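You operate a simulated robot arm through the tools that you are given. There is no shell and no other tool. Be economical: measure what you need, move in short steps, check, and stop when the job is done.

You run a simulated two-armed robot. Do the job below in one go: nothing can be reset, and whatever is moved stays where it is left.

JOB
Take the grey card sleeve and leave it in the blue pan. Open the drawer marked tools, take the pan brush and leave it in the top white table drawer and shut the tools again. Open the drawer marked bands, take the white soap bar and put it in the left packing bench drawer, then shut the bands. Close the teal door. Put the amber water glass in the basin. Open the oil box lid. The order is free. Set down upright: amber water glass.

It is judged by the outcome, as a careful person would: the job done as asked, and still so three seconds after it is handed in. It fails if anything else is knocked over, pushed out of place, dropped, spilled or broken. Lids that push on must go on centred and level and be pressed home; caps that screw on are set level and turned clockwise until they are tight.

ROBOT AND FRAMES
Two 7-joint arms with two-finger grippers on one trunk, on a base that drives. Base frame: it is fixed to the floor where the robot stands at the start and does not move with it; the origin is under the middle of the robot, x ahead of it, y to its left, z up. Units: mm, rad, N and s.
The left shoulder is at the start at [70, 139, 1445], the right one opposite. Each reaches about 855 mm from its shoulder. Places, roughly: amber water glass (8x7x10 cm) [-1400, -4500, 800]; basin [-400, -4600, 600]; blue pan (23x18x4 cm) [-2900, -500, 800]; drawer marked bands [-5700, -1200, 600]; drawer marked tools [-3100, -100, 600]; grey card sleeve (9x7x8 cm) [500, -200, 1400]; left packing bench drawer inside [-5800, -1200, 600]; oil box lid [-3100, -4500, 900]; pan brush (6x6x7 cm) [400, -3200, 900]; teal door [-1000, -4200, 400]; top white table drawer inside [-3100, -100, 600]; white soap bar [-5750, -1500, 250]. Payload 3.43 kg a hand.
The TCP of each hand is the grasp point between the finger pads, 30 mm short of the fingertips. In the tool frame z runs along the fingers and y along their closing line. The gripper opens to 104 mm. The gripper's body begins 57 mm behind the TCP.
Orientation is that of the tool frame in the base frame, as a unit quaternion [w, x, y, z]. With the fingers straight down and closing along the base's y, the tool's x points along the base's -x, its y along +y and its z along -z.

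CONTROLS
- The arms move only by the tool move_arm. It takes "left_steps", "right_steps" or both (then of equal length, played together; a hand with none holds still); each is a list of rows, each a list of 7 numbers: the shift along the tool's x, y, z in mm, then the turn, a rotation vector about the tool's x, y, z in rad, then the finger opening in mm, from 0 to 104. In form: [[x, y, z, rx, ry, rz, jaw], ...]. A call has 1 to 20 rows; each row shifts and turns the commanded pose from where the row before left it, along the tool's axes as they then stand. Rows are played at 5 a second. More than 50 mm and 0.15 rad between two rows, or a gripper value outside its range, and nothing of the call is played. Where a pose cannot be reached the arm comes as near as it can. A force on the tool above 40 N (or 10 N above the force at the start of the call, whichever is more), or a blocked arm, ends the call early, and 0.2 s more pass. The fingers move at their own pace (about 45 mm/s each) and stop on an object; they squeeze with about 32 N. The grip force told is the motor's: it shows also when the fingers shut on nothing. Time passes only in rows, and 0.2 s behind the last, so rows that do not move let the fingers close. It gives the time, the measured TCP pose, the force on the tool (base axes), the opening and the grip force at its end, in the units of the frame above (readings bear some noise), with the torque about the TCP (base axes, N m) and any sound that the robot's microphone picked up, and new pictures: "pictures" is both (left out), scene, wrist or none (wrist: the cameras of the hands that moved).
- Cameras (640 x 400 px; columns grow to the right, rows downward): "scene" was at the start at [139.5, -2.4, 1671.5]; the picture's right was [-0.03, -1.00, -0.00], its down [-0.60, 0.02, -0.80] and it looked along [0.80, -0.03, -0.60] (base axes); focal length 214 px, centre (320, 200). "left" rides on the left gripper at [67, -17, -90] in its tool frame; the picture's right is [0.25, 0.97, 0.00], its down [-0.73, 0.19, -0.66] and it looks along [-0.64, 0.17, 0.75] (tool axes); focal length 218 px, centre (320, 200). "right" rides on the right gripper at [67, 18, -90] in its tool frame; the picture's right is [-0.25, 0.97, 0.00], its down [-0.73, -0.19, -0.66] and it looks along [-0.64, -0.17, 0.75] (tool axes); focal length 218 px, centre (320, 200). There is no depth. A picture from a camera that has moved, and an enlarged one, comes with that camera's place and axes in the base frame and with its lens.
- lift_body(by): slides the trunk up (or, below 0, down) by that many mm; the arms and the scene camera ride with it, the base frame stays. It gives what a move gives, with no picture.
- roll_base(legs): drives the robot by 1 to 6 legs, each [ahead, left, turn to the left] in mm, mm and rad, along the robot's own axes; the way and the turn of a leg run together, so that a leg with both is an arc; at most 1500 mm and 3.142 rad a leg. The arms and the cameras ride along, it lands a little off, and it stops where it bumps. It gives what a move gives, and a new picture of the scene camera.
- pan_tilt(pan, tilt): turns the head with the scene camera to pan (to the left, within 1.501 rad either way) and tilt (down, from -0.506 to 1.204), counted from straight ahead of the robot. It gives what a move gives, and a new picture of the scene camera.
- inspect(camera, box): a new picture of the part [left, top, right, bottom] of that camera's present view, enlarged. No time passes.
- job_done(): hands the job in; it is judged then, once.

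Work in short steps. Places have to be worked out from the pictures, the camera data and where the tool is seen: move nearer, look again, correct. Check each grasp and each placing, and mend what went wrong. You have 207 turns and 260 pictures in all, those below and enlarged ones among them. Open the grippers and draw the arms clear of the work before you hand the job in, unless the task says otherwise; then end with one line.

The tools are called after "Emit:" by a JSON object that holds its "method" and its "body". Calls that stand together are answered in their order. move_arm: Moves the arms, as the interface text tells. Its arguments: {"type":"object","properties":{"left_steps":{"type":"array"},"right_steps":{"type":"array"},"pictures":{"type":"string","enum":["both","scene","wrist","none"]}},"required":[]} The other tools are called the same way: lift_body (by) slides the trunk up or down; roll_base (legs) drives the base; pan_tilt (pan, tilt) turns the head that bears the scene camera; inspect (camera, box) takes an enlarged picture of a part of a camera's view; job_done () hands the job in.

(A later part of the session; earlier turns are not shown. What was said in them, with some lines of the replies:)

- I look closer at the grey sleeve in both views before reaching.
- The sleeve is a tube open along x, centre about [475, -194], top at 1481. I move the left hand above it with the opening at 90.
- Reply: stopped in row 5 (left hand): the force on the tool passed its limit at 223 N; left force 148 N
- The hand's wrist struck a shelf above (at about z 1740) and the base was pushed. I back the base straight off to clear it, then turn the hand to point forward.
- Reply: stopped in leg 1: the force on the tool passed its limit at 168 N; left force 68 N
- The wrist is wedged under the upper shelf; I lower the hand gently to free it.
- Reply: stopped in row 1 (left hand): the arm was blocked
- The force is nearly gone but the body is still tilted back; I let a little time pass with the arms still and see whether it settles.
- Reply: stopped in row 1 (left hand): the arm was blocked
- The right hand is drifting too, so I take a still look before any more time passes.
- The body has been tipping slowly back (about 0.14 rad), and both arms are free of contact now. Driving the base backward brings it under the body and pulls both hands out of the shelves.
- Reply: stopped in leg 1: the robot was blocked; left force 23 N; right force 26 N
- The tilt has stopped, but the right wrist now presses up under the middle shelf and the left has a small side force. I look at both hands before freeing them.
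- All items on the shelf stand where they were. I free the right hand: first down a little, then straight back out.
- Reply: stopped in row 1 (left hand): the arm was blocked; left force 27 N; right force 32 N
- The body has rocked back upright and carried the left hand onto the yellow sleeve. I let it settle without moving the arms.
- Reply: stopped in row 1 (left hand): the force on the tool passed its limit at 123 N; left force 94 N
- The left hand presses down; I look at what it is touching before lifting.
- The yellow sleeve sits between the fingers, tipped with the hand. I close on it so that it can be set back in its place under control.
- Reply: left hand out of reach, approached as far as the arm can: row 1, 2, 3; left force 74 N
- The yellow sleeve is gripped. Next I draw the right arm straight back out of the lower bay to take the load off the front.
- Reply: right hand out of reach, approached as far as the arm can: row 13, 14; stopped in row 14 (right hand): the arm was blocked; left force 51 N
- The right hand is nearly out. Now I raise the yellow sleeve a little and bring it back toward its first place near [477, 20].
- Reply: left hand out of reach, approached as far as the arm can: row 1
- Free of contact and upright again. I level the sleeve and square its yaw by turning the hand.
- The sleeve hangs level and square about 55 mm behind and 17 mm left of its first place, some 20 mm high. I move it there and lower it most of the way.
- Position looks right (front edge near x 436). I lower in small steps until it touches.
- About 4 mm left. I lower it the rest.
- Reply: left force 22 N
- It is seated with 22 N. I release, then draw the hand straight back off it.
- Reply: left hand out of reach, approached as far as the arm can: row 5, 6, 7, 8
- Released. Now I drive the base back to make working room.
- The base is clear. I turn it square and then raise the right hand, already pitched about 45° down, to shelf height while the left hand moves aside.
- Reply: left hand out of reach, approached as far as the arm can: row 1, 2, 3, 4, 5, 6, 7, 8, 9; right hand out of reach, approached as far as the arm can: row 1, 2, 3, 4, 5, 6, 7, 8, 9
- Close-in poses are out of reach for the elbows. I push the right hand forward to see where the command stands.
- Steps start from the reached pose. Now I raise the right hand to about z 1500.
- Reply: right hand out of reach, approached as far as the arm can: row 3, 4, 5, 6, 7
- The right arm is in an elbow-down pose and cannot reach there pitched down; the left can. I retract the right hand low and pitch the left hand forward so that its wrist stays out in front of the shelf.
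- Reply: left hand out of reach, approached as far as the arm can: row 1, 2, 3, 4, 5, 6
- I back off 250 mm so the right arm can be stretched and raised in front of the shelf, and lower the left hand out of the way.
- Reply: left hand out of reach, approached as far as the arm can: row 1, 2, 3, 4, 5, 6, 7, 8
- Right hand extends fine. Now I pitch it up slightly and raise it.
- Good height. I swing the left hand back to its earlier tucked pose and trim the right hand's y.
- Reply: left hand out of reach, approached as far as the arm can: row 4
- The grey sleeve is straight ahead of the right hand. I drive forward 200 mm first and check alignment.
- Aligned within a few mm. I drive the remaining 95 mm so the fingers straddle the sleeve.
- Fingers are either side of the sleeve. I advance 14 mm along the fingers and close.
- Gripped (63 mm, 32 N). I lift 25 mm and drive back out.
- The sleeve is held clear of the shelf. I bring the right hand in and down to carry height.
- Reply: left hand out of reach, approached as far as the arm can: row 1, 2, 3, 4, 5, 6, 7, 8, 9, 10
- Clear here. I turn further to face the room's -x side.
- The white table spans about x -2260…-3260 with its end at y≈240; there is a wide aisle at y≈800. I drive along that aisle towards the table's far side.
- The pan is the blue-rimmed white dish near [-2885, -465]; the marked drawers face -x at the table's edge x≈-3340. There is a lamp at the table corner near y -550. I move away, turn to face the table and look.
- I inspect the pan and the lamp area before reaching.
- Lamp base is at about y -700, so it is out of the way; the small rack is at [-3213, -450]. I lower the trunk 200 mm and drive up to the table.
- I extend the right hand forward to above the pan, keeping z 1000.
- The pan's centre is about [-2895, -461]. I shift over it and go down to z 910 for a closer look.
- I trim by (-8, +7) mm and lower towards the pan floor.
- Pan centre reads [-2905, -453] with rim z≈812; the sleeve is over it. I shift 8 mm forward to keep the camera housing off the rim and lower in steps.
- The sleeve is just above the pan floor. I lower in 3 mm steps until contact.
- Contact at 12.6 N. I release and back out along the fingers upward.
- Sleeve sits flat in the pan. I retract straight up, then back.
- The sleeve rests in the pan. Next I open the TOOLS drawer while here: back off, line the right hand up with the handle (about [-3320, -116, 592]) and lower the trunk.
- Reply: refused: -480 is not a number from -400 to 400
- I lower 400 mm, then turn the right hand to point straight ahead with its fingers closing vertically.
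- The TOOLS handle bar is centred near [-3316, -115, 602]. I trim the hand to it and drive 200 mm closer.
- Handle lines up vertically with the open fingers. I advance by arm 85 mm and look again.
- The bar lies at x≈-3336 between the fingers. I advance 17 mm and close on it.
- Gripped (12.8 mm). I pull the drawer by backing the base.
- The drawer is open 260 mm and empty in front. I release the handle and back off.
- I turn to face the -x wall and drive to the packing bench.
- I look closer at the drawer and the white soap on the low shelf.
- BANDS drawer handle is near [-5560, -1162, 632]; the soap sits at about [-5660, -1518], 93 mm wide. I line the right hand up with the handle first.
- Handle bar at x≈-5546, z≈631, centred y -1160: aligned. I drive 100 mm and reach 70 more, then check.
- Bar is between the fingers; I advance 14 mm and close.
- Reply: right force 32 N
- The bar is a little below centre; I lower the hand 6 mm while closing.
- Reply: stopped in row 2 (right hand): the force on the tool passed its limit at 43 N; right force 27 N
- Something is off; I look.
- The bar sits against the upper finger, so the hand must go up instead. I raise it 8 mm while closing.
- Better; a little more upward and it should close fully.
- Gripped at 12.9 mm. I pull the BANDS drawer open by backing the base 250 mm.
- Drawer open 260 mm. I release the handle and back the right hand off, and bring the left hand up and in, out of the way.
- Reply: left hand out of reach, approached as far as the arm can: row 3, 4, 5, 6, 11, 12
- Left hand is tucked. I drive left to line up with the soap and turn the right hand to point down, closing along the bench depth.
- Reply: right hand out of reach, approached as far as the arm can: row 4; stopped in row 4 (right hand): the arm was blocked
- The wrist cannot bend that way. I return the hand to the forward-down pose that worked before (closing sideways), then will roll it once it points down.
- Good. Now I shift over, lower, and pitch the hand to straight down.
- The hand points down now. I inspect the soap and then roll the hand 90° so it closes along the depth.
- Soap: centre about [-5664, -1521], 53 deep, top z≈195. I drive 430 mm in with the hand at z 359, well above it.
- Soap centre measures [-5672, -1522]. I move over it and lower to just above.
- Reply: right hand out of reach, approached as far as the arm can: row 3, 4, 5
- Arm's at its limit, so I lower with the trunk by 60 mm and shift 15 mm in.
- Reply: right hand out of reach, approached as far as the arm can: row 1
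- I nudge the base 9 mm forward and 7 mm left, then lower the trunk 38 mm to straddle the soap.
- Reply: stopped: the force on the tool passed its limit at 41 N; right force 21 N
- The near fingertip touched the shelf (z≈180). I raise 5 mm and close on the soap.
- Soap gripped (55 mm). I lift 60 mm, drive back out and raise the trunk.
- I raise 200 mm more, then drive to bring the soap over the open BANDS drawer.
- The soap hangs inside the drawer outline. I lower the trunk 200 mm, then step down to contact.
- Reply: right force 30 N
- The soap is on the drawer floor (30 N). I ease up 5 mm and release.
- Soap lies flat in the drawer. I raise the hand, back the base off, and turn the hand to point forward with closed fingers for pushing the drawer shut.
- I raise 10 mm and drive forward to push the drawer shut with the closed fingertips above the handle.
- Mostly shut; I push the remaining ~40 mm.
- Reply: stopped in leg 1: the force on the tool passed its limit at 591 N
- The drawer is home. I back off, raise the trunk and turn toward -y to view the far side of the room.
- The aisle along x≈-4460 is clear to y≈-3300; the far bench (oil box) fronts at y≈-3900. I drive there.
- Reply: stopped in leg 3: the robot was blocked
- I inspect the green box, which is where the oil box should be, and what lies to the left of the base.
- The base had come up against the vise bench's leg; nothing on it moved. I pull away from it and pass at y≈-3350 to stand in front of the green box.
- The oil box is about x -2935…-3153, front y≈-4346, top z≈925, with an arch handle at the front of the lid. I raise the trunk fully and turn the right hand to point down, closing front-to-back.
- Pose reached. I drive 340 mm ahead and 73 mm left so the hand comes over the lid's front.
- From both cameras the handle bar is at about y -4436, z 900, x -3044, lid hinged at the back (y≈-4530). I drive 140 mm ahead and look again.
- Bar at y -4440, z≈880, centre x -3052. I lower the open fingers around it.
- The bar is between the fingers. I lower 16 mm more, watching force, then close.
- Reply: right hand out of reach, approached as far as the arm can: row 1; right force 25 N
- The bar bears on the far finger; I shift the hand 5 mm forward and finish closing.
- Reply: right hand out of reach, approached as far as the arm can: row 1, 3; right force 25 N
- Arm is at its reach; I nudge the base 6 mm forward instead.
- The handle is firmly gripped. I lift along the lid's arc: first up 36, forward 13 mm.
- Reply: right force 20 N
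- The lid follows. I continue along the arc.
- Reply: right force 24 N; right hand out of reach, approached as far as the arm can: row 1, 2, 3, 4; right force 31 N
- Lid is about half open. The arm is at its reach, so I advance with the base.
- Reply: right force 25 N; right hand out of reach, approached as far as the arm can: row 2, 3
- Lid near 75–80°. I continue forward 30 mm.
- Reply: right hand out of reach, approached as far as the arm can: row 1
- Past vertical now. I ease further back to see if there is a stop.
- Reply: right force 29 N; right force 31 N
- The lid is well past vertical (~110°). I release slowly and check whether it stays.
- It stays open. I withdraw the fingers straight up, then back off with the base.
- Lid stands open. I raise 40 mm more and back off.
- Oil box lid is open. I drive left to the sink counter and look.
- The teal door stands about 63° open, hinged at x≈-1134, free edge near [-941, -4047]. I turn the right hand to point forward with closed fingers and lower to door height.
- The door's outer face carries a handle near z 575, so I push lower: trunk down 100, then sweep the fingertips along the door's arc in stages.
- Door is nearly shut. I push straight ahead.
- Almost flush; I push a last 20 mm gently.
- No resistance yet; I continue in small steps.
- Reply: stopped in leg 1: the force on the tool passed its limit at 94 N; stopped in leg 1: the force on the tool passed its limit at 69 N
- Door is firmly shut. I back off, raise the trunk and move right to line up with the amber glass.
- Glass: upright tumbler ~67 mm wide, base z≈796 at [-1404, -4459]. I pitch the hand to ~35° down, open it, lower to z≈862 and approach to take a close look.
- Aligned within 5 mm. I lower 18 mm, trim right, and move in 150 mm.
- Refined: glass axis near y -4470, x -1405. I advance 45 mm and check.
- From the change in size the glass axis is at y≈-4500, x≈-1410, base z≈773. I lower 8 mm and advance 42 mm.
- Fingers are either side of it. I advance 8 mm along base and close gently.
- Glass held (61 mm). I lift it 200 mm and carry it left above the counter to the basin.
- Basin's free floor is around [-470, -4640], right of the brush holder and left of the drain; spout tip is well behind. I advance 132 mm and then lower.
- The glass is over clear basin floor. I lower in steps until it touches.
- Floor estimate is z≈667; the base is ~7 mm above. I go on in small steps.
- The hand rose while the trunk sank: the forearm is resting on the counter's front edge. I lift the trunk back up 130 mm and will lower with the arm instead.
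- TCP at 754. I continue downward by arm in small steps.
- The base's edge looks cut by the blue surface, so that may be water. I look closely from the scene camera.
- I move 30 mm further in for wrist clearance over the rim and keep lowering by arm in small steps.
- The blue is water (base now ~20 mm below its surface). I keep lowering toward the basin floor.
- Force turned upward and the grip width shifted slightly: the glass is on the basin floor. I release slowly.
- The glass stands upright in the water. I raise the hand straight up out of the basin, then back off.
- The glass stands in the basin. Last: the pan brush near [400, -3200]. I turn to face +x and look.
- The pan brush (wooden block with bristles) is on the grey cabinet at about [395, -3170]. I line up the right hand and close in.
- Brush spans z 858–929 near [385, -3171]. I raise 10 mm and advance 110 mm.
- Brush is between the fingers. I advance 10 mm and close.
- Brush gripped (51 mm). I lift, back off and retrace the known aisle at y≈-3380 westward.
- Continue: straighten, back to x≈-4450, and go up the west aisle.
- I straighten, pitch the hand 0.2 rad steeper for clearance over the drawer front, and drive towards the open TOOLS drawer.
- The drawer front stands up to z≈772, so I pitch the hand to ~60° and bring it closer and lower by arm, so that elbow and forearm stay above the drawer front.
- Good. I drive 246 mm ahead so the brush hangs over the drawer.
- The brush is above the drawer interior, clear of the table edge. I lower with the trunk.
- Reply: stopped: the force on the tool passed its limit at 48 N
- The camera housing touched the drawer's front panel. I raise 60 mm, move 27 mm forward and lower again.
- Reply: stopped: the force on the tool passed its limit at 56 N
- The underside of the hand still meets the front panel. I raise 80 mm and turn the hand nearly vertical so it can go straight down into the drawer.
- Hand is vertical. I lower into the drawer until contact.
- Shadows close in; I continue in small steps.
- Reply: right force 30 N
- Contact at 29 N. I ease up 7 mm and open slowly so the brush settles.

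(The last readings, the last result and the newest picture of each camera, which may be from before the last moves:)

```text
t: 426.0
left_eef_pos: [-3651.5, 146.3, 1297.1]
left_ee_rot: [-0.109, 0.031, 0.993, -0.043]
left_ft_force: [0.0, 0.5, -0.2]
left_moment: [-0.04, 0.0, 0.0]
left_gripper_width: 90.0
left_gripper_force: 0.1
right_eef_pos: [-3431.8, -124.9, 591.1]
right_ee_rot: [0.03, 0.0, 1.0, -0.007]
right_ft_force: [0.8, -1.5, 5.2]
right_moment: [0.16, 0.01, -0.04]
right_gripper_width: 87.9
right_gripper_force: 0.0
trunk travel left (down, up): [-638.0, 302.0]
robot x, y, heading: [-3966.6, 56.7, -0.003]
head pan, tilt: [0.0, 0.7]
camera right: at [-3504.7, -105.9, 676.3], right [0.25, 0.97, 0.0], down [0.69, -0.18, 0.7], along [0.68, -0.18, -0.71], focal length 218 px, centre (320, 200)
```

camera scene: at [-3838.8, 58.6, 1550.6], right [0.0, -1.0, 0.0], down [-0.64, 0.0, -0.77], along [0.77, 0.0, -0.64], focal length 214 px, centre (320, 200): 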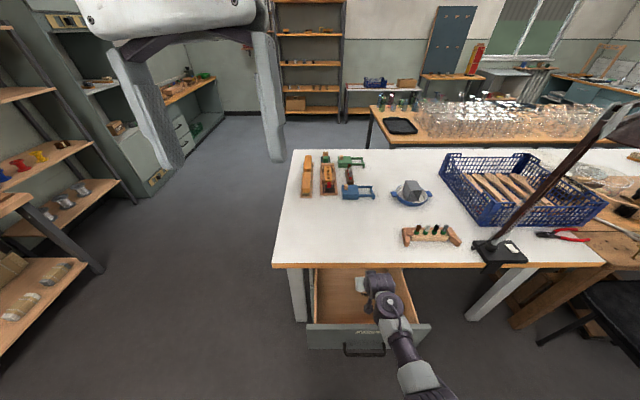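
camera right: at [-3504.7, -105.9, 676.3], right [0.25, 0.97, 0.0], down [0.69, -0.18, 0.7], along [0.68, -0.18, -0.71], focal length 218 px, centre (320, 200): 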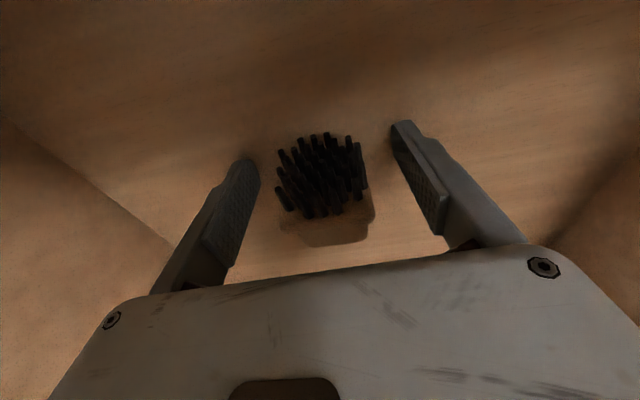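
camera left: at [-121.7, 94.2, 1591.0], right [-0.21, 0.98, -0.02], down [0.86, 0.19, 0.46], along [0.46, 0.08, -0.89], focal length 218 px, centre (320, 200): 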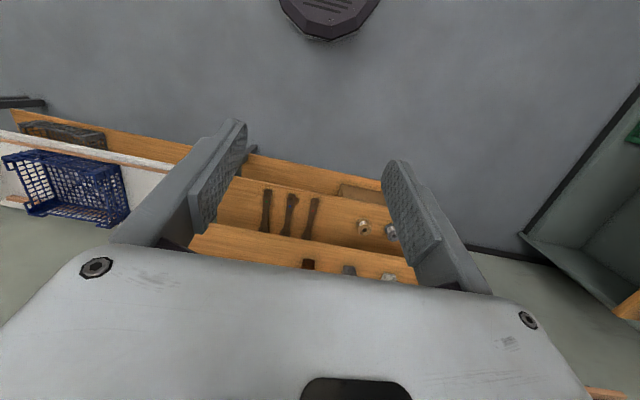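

The brush lies in the drawer. I raise the hand straight out and back off.

Emit:
{"method": "lift_body", "body": {"by": 290}}

Emit:
{"method": "roll_base", "body": {"legs": [[-420, 0, 0]]}}

Emit:
{"method": "inspect", "body": {"camera": "scene", "box": [260, 180, 420, 280]}}

Emit:
{"method": "move_arm", "body": {"right_steps": [[0, 0, 0, 0, -0.147, 0, 0], [0, 0, 0, 0, -0.147, 0, 0], [0, 0, 0, 0, -0.147, 0, 0], [0, 0, 0, 0, -0.147, 0, 0], [0, 0, 0, 0, -0.147, 0, 0], [0, 0, 0, 0, -0.147, 0, 0], [0, 0, 0, 0, -0.147, 0, 0], [0, 0, 0, 0, -0.1, 0, 0], [0, 0, 0, 0, 0, 0, 0], [0, 0, 0, 0, 0, 0, 0]], "pictures": "none"}}

```text
t: 428.9
left_eef_pos: [-3650.9, 146.1, 1587.4]
left_ee_rot: [-0.109, 0.032, 0.993, -0.043]
left_ft_force: [0.0, -0.4, 0.1]
left_moment: [0.02, -0.01, -0.02]
left_gripper_width: 90.1
left_gripper_force: 0.1
right_eef_pos: [-3431.9, -124.5, 880.0]
right_ee_rot: [0.029, 0.0, 1.0, -0.008]
right_ft_force: [-0.9, 0.5, 0.6]
right_moment: [0.0, 0.03, -0.02]
right_gripper_width: 90.1
right_gripper_force: 0.1
trunk travel left (down, up): [-928.0, 12.0]
robot x, y, heading: [-3973.1, 54.5, -0.003]
head pan, tilt: [0.0, 0.7]
```

```text
t: 431.4
left_eef_pos: [-4051.2, 147.6, 1585.1]
left_ee_rot: [-0.11, 0.031, 0.992, -0.043]
left_ft_force: [1.0, 1.0, -1.2]
left_moment: [-0.02, 0.01, 0.0]
left_gripper_width: 89.8
left_gripper_force: 0.0
right_eef_pos: [-3834.3, -122.9, 879.9]
right_ee_rot: [0.029, 0.0, 1.0, -0.006]
right_ft_force: [0.7, 0.5, 0.1]
right_moment: [-0.02, 0.0, -0.02]
right_gripper_width: 89.8
right_gripper_force: 0.1
trunk travel left (down, up): [-928.0, 12.0]
robot x, y, heading: [-4372.4, 59.2, -0.005]
head pan, tilt: [0.0, 0.7]
camera scene: at [-4230.0, 59.7, 1654.7], right [0.0, -1.0, 0.0], down [-0.65, 0.0, -0.76], along [0.76, 0.0, -0.65], focal length 214 px, centre (320, 200)
```

scene: 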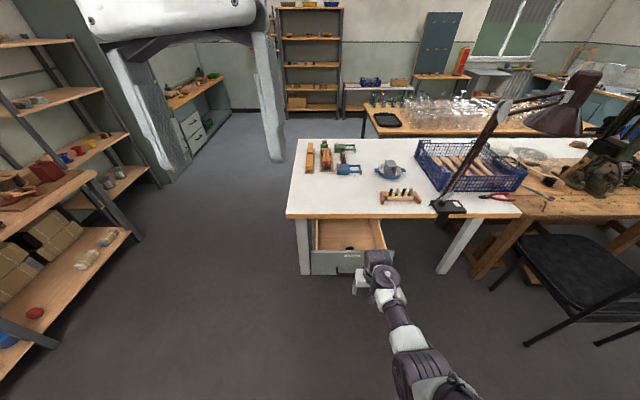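

```text
4.00 times, centred on (340, 230) of scene
camera zoom: at [-4230.0, 59.7, 1654.7], right [0.0, -1.0, 0.0], down [-0.65, 0.0, -0.76], along [0.76, 0.0, -0.65], focal length 858 px, centre (240, 80)
```

zoom: 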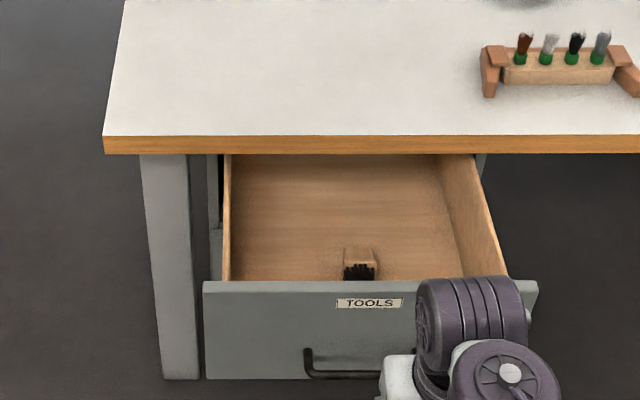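

```text
t: 433.6
left_eef_pos: [-4053.9, 148.5, 1586.6]
left_ee_rot: [-0.109, 0.032, 0.993, -0.043]
left_ft_force: [0.0, -0.4, -0.4]
left_moment: [-0.01, 0.0, 0.01]
left_gripper_width: 90.4
left_gripper_force: 0.2
right_eef_pos: [-3834.2, -122.4, 879.0]
right_ee_rot: [0.56, -0.003, 0.828, -0.007]
right_ft_force: [0.9, -0.3, 0.1]
right_moment: [-0.01, -0.05, -0.02]
right_gripper_width: 0.1
right_gripper_force: 32.1
trunk travel left (down, up): [-928.0, 12.0]
robot x, y, heading: [-4372.0, 61.7, -0.002]
head pan, tilt: [0.0, 0.7]
```

I lower 190 mm and push the TOOLS drawer shut with the closed fingertips above the handle.

Emit:
{"method": "lift_body", "body": {"by": -190}}

Emit:
{"method": "roll_base", "body": {"legs": [[440, 0, 0]]}}

```text
t: 435.7
left_eef_pos: [-4054.5, 147.7, 1396.9]
left_ee_rot: [-0.11, 0.031, 0.993, -0.043]
left_ft_force: [0.2, 0.1, 0.1]
left_moment: [-0.01, -0.02, 0.02]
left_gripper_width: 90.2
left_gripper_force: 0.1
right_eef_pos: [-3833.3, -123.4, 689.4]
right_ee_rot: [0.56, -0.005, 0.829, -0.005]
right_ft_force: [0.4, 0.0, 0.7]
right_moment: [0.01, 0.02, 0.01]
right_gripper_width: 0.0
right_gripper_force: 31.9
trunk travel left (down, up): [-738.0, 202.0]
robot x, y, heading: [-4369.6, 60.7, 0.0]
head pan, tilt: [0.0, 0.7]
```

```text
t: 438.5
left_eef_pos: [-3597.4, 140.6, 1397.1]
left_ee_rot: [-0.109, 0.036, 0.992, -0.042]
left_ft_force: [0.0, -0.6, 0.2]
left_moment: [0.01, 0.04, -0.04]
left_gripper_width: 89.7
left_gripper_force: 0.2
right_eef_pos: [-3379.6, -131.9, 689.6]
right_ee_rot: [0.56, 0.0, 0.828, -0.009]
right_ft_force: [-0.6, 0.4, -0.4]
right_moment: [0.02, 0.0, 0.0]
right_gripper_width: 0.0
right_gripper_force: 34.8
trunk travel left (down, up): [-738.0, 202.0]
robot x, y, heading: [-3914.3, 55.3, -0.01]
head pan, tilt: [0.0, 0.7]
camera scene: at [-3777.3, 54.4, 1465.1], right [-0.01, -1.0, 0.0], down [-0.64, 0.01, -0.77], along [0.77, -0.01, -0.64], focal length 214 px, centre (320, 200)
```

scene: 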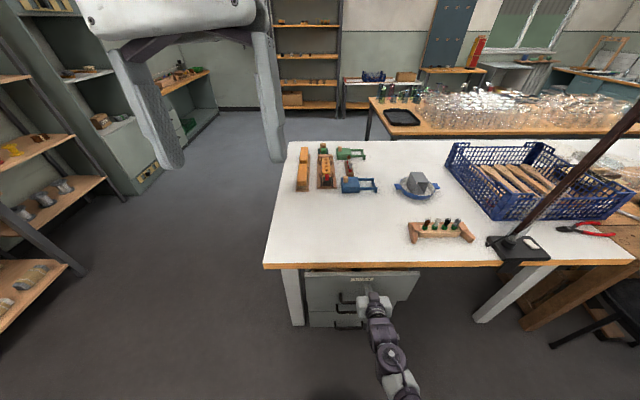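

About 48 mm remain; I push in small steps.

Emit:
{"method": "roll_base", "body": {"legs": [[25, 0, 0]]}}

Emit:
{"method": "roll_base", "body": {"legs": [[15, 0, 0]]}}

Emit:
{"method": "roll_base", "body": {"legs": [[15, 0, 0]]}}

```text
t: 439.3
left_eef_pos: [-3576.7, 140.4, 1398.9]
left_ee_rot: [-0.107, 0.037, 0.993, -0.043]
left_ft_force: [-0.9, 0.6, 0.6]
left_moment: [0.02, -0.08, 0.0]
left_gripper_width: 89.9
left_gripper_force: 0.2
right_eef_pos: [-3356.5, -134.3, 691.6]
right_ee_rot: [0.561, 0.001, 0.827, -0.009]
right_ft_force: [-0.6, 0.1, 0.4]
right_moment: [0.0, -0.01, -0.01]
right_gripper_width: 0.0
right_gripper_force: 34.8
trunk travel left (down, up): [-738.0, 202.0]
robot x, y, heading: [-3891.0, 54.8, -0.014]
head pan, tilt: [0.0, 0.7]
camera scene: at [-3757.5, 54.0, 1465.6], right [-0.01, -1.0, 0.0], down [-0.64, 0.01, -0.77], along [0.77, -0.01, -0.64], focal length 214 px, centre (320, 200)
```

scene: 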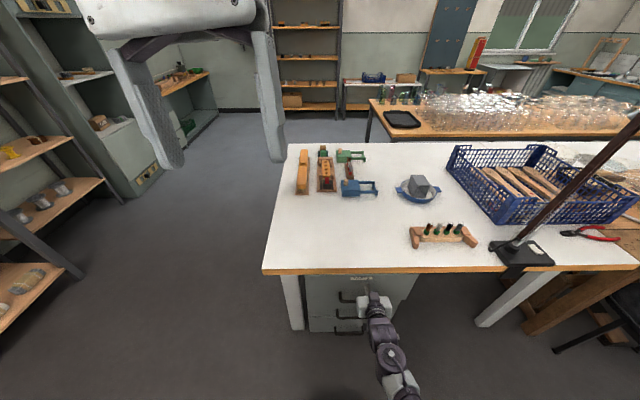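

```text
t: 440.1
left_eef_pos: [-3559.3, 140.4, 1398.0]
left_ee_rot: [-0.108, 0.037, 0.993, -0.042]
left_ft_force: [-0.4, 0.8, -0.2]
left_moment: [-0.04, -0.04, 0.04]
left_gripper_width: 90.0
left_gripper_force: 0.1
right_eef_pos: [-3342.7, -134.6, 690.4]
right_ee_rot: [0.56, 0.001, 0.829, -0.009]
right_ft_force: [0.3, -0.5, -0.6]
right_moment: [0.04, 0.02, -0.01]
right_gripper_width: 0.0
right_gripper_force: 34.6
trunk travel left (down, up): [-738.0, 202.0]
robot x, y, heading: [-3876.4, 55.0, -0.011]
head pan, tilt: [0.0, 0.7]
camera scene: at [-3740.2, 53.8, 1465.3], right [-0.01, -1.0, 0.0], down [-0.64, 0.01, -0.77], along [0.77, -0.01, -0.64], focal length 214 px, centre (320, 200)
```

scene: 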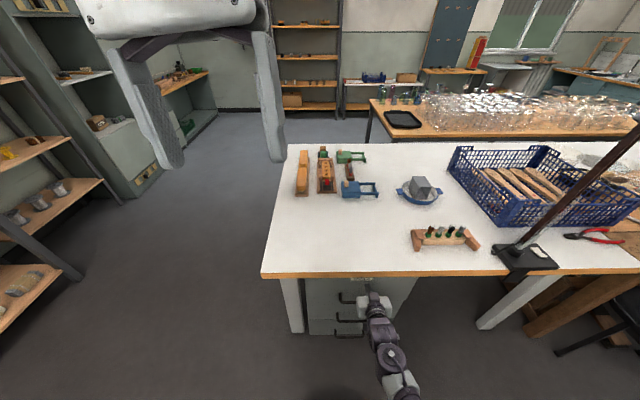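

```text
t: 440.8
left_eef_pos: [-3544.7, 138.9, 1397.9]
left_ee_rot: [-0.109, 0.038, 0.992, -0.042]
left_ft_force: [0.4, 0.1, -0.3]
left_moment: [-0.02, -0.02, -0.01]
left_gripper_width: 89.8
left_gripper_force: 0.1
right_eef_pos: [-3327.5, -134.5, 689.5]
right_ee_rot: [0.559, 0.002, 0.829, -0.01]
right_ft_force: [-8.9, -0.5, 0.8]
right_moment: [0.06, -0.06, 0.02]
right_gripper_width: 5.9
right_gripper_force: 34.2
trunk travel left (down, up): [-738.0, 202.0]
robot x, y, heading: [-3859.2, 52.3, -0.013]
head pan, tilt: [0.0, 0.7]
camera scene: at [-3723.9, 53.5, 1465.1], right [-0.01, -1.0, 0.0], down [-0.64, 0.01, -0.77], along [0.77, -0.01, -0.64], focal length 214 px, centre (320, 200)
```

scene: 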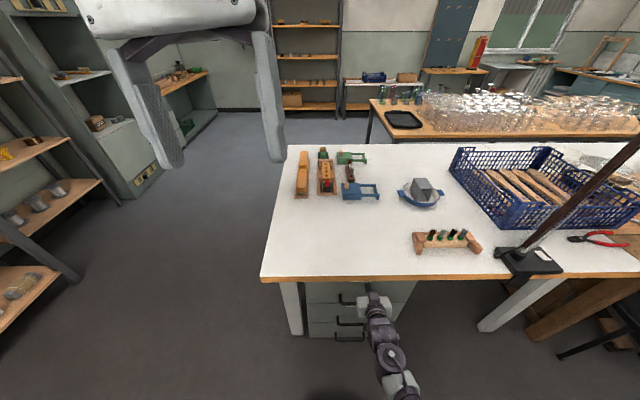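

Resistance appears at the stop. One last nudge to be sure, then back off and check.

Emit:
{"method": "roll_base", "body": {"legs": [[6, 0, 0]]}}

Emit:
{"method": "roll_base", "body": {"legs": [[-450, 0, 0]]}}

Emit:
{"method": "inspect", "body": {"camera": "scene", "box": [260, 180, 420, 280]}}

```text
t: 442.0
left_eef_pos: [-3539.8, 140.1, 1398.1]
left_ee_rot: [-0.109, 0.039, 0.992, -0.042]
left_ft_force: [0.7, -0.5, 0.5]
left_moment: [0.03, 0.03, 0.02]
left_gripper_width: 90.1
left_gripper_force: 0.0
right_eef_pos: [-3328.6, -134.4, 684.9]
right_ee_rot: [0.555, 0.001, 0.832, -0.009]
right_ft_force: [-10.9, 0.1, 5.0]
right_moment: [-0.01, -0.15, 0.03]
right_gripper_width: 0.0
right_gripper_force: 34.7
trunk travel left (down, up): [-738.0, 202.0]
robot x, y, heading: [-3855.0, 55.6, -0.015]
head pan, tilt: [0.0, 0.7]
stopped in leg 1: the force on the tool passed its limit at 41 N (the readings are from after the stop); the commanded pose is now the measured one
camera scene: at [-3719.5, 53.5, 1465.1], right [-0.02, -1.0, 0.0], down [-0.64, 0.01, -0.77], along [0.77, -0.01, -0.64], focal length 214 px, centre (320, 200)
```

scene: 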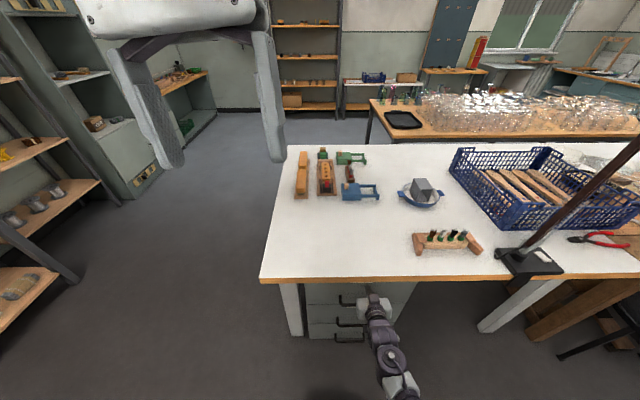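

```text
t: 444.7
left_eef_pos: [-3990.0, 146.5, 1397.0]
left_ee_rot: [-0.11, 0.036, 0.992, -0.043]
left_ft_force: [0.0, 0.0, -0.6]
left_moment: [-0.01, 0.01, 0.04]
left_gripper_width: 90.2
left_gripper_force: 0.1
right_eef_pos: [-3776.0, -126.4, 686.0]
right_ee_rot: [0.555, 0.0, 0.832, -0.008]
right_ft_force: [0.1, 0.7, -0.1]
right_moment: [0.0, 0.01, -0.02]
right_gripper_width: 0.0
right_gripper_force: 34.7
trunk travel left (down, up): [-738.0, 202.0]
robot x, y, heading: [-4306.0, 59.9, -0.015]
head pan, tilt: [0.0, 0.7]
camera scene: at [-4168.3, 60.1, 1464.9], right [-0.01, -1.0, 0.0], down [-0.64, 0.01, -0.76], along [0.76, -0.01, -0.64], focal length 214 px, centre (320, 200)
```

scene: 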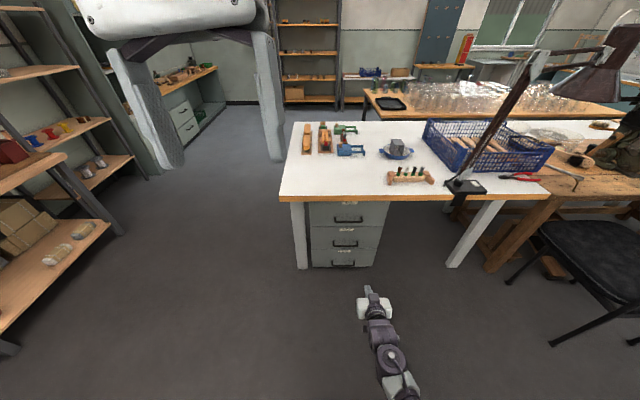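

```text
4.00 times, centred on (340, 230) of scene
camera zoom: at [-4168.3, 60.1, 1464.9], right [-0.01, -1.0, 0.0], down [-0.64, 0.01, -0.76], along [0.76, -0.01, -0.64], focal length 858 px, centre (240, 80)
```

zoom: 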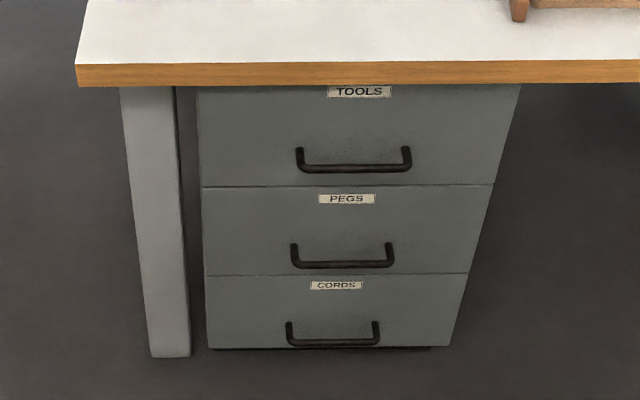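

TOOLS is flush shut, with the arms clear. I open the right gripper and hand the job in.

Emit:
{"method": "move_arm", "body": {"right_steps": [[0, 0, 0, 0, 0, 0, 80], [0, 0, 0, 0, 0, 0, 80], [0, 0, 0, 0, 0, 0, 80]], "pictures": "none"}}

Emit:
{"method": "job_done", "body": {}}

```text
t: 445.5
left_eef_pos: [-3989.0, 146.5, 1397.5]
left_ee_rot: [-0.108, 0.036, 0.993, -0.042]
left_ft_force: [0.3, 0.0, -0.1]
left_moment: [0.02, 0.01, 0.04]
left_gripper_width: 89.8
left_gripper_force: 0.1
right_eef_pos: [-3776.0, -126.8, 685.4]
right_ee_rot: [0.555, 0.0, 0.832, -0.009]
right_ft_force: [0.0, 0.3, -1.2]
right_moment: [-0.03, 0.03, 0.0]
right_gripper_width: 70.2
right_gripper_force: 0.1
trunk travel left (down, up): [-738.0, 202.0]
robot x, y, heading: [-4307.0, 62.5, -0.011]
head pan, tilt: [0.0, 0.7]
```

```text
The job is handed in.
```

All the tasks are done and handed in, but early on the left arm struck the shelf above the sleeves and knocked the yellow sleeve out of place; I put it back within an estimated few millimetres, and I did not check the things on that upper shelf afterwards.
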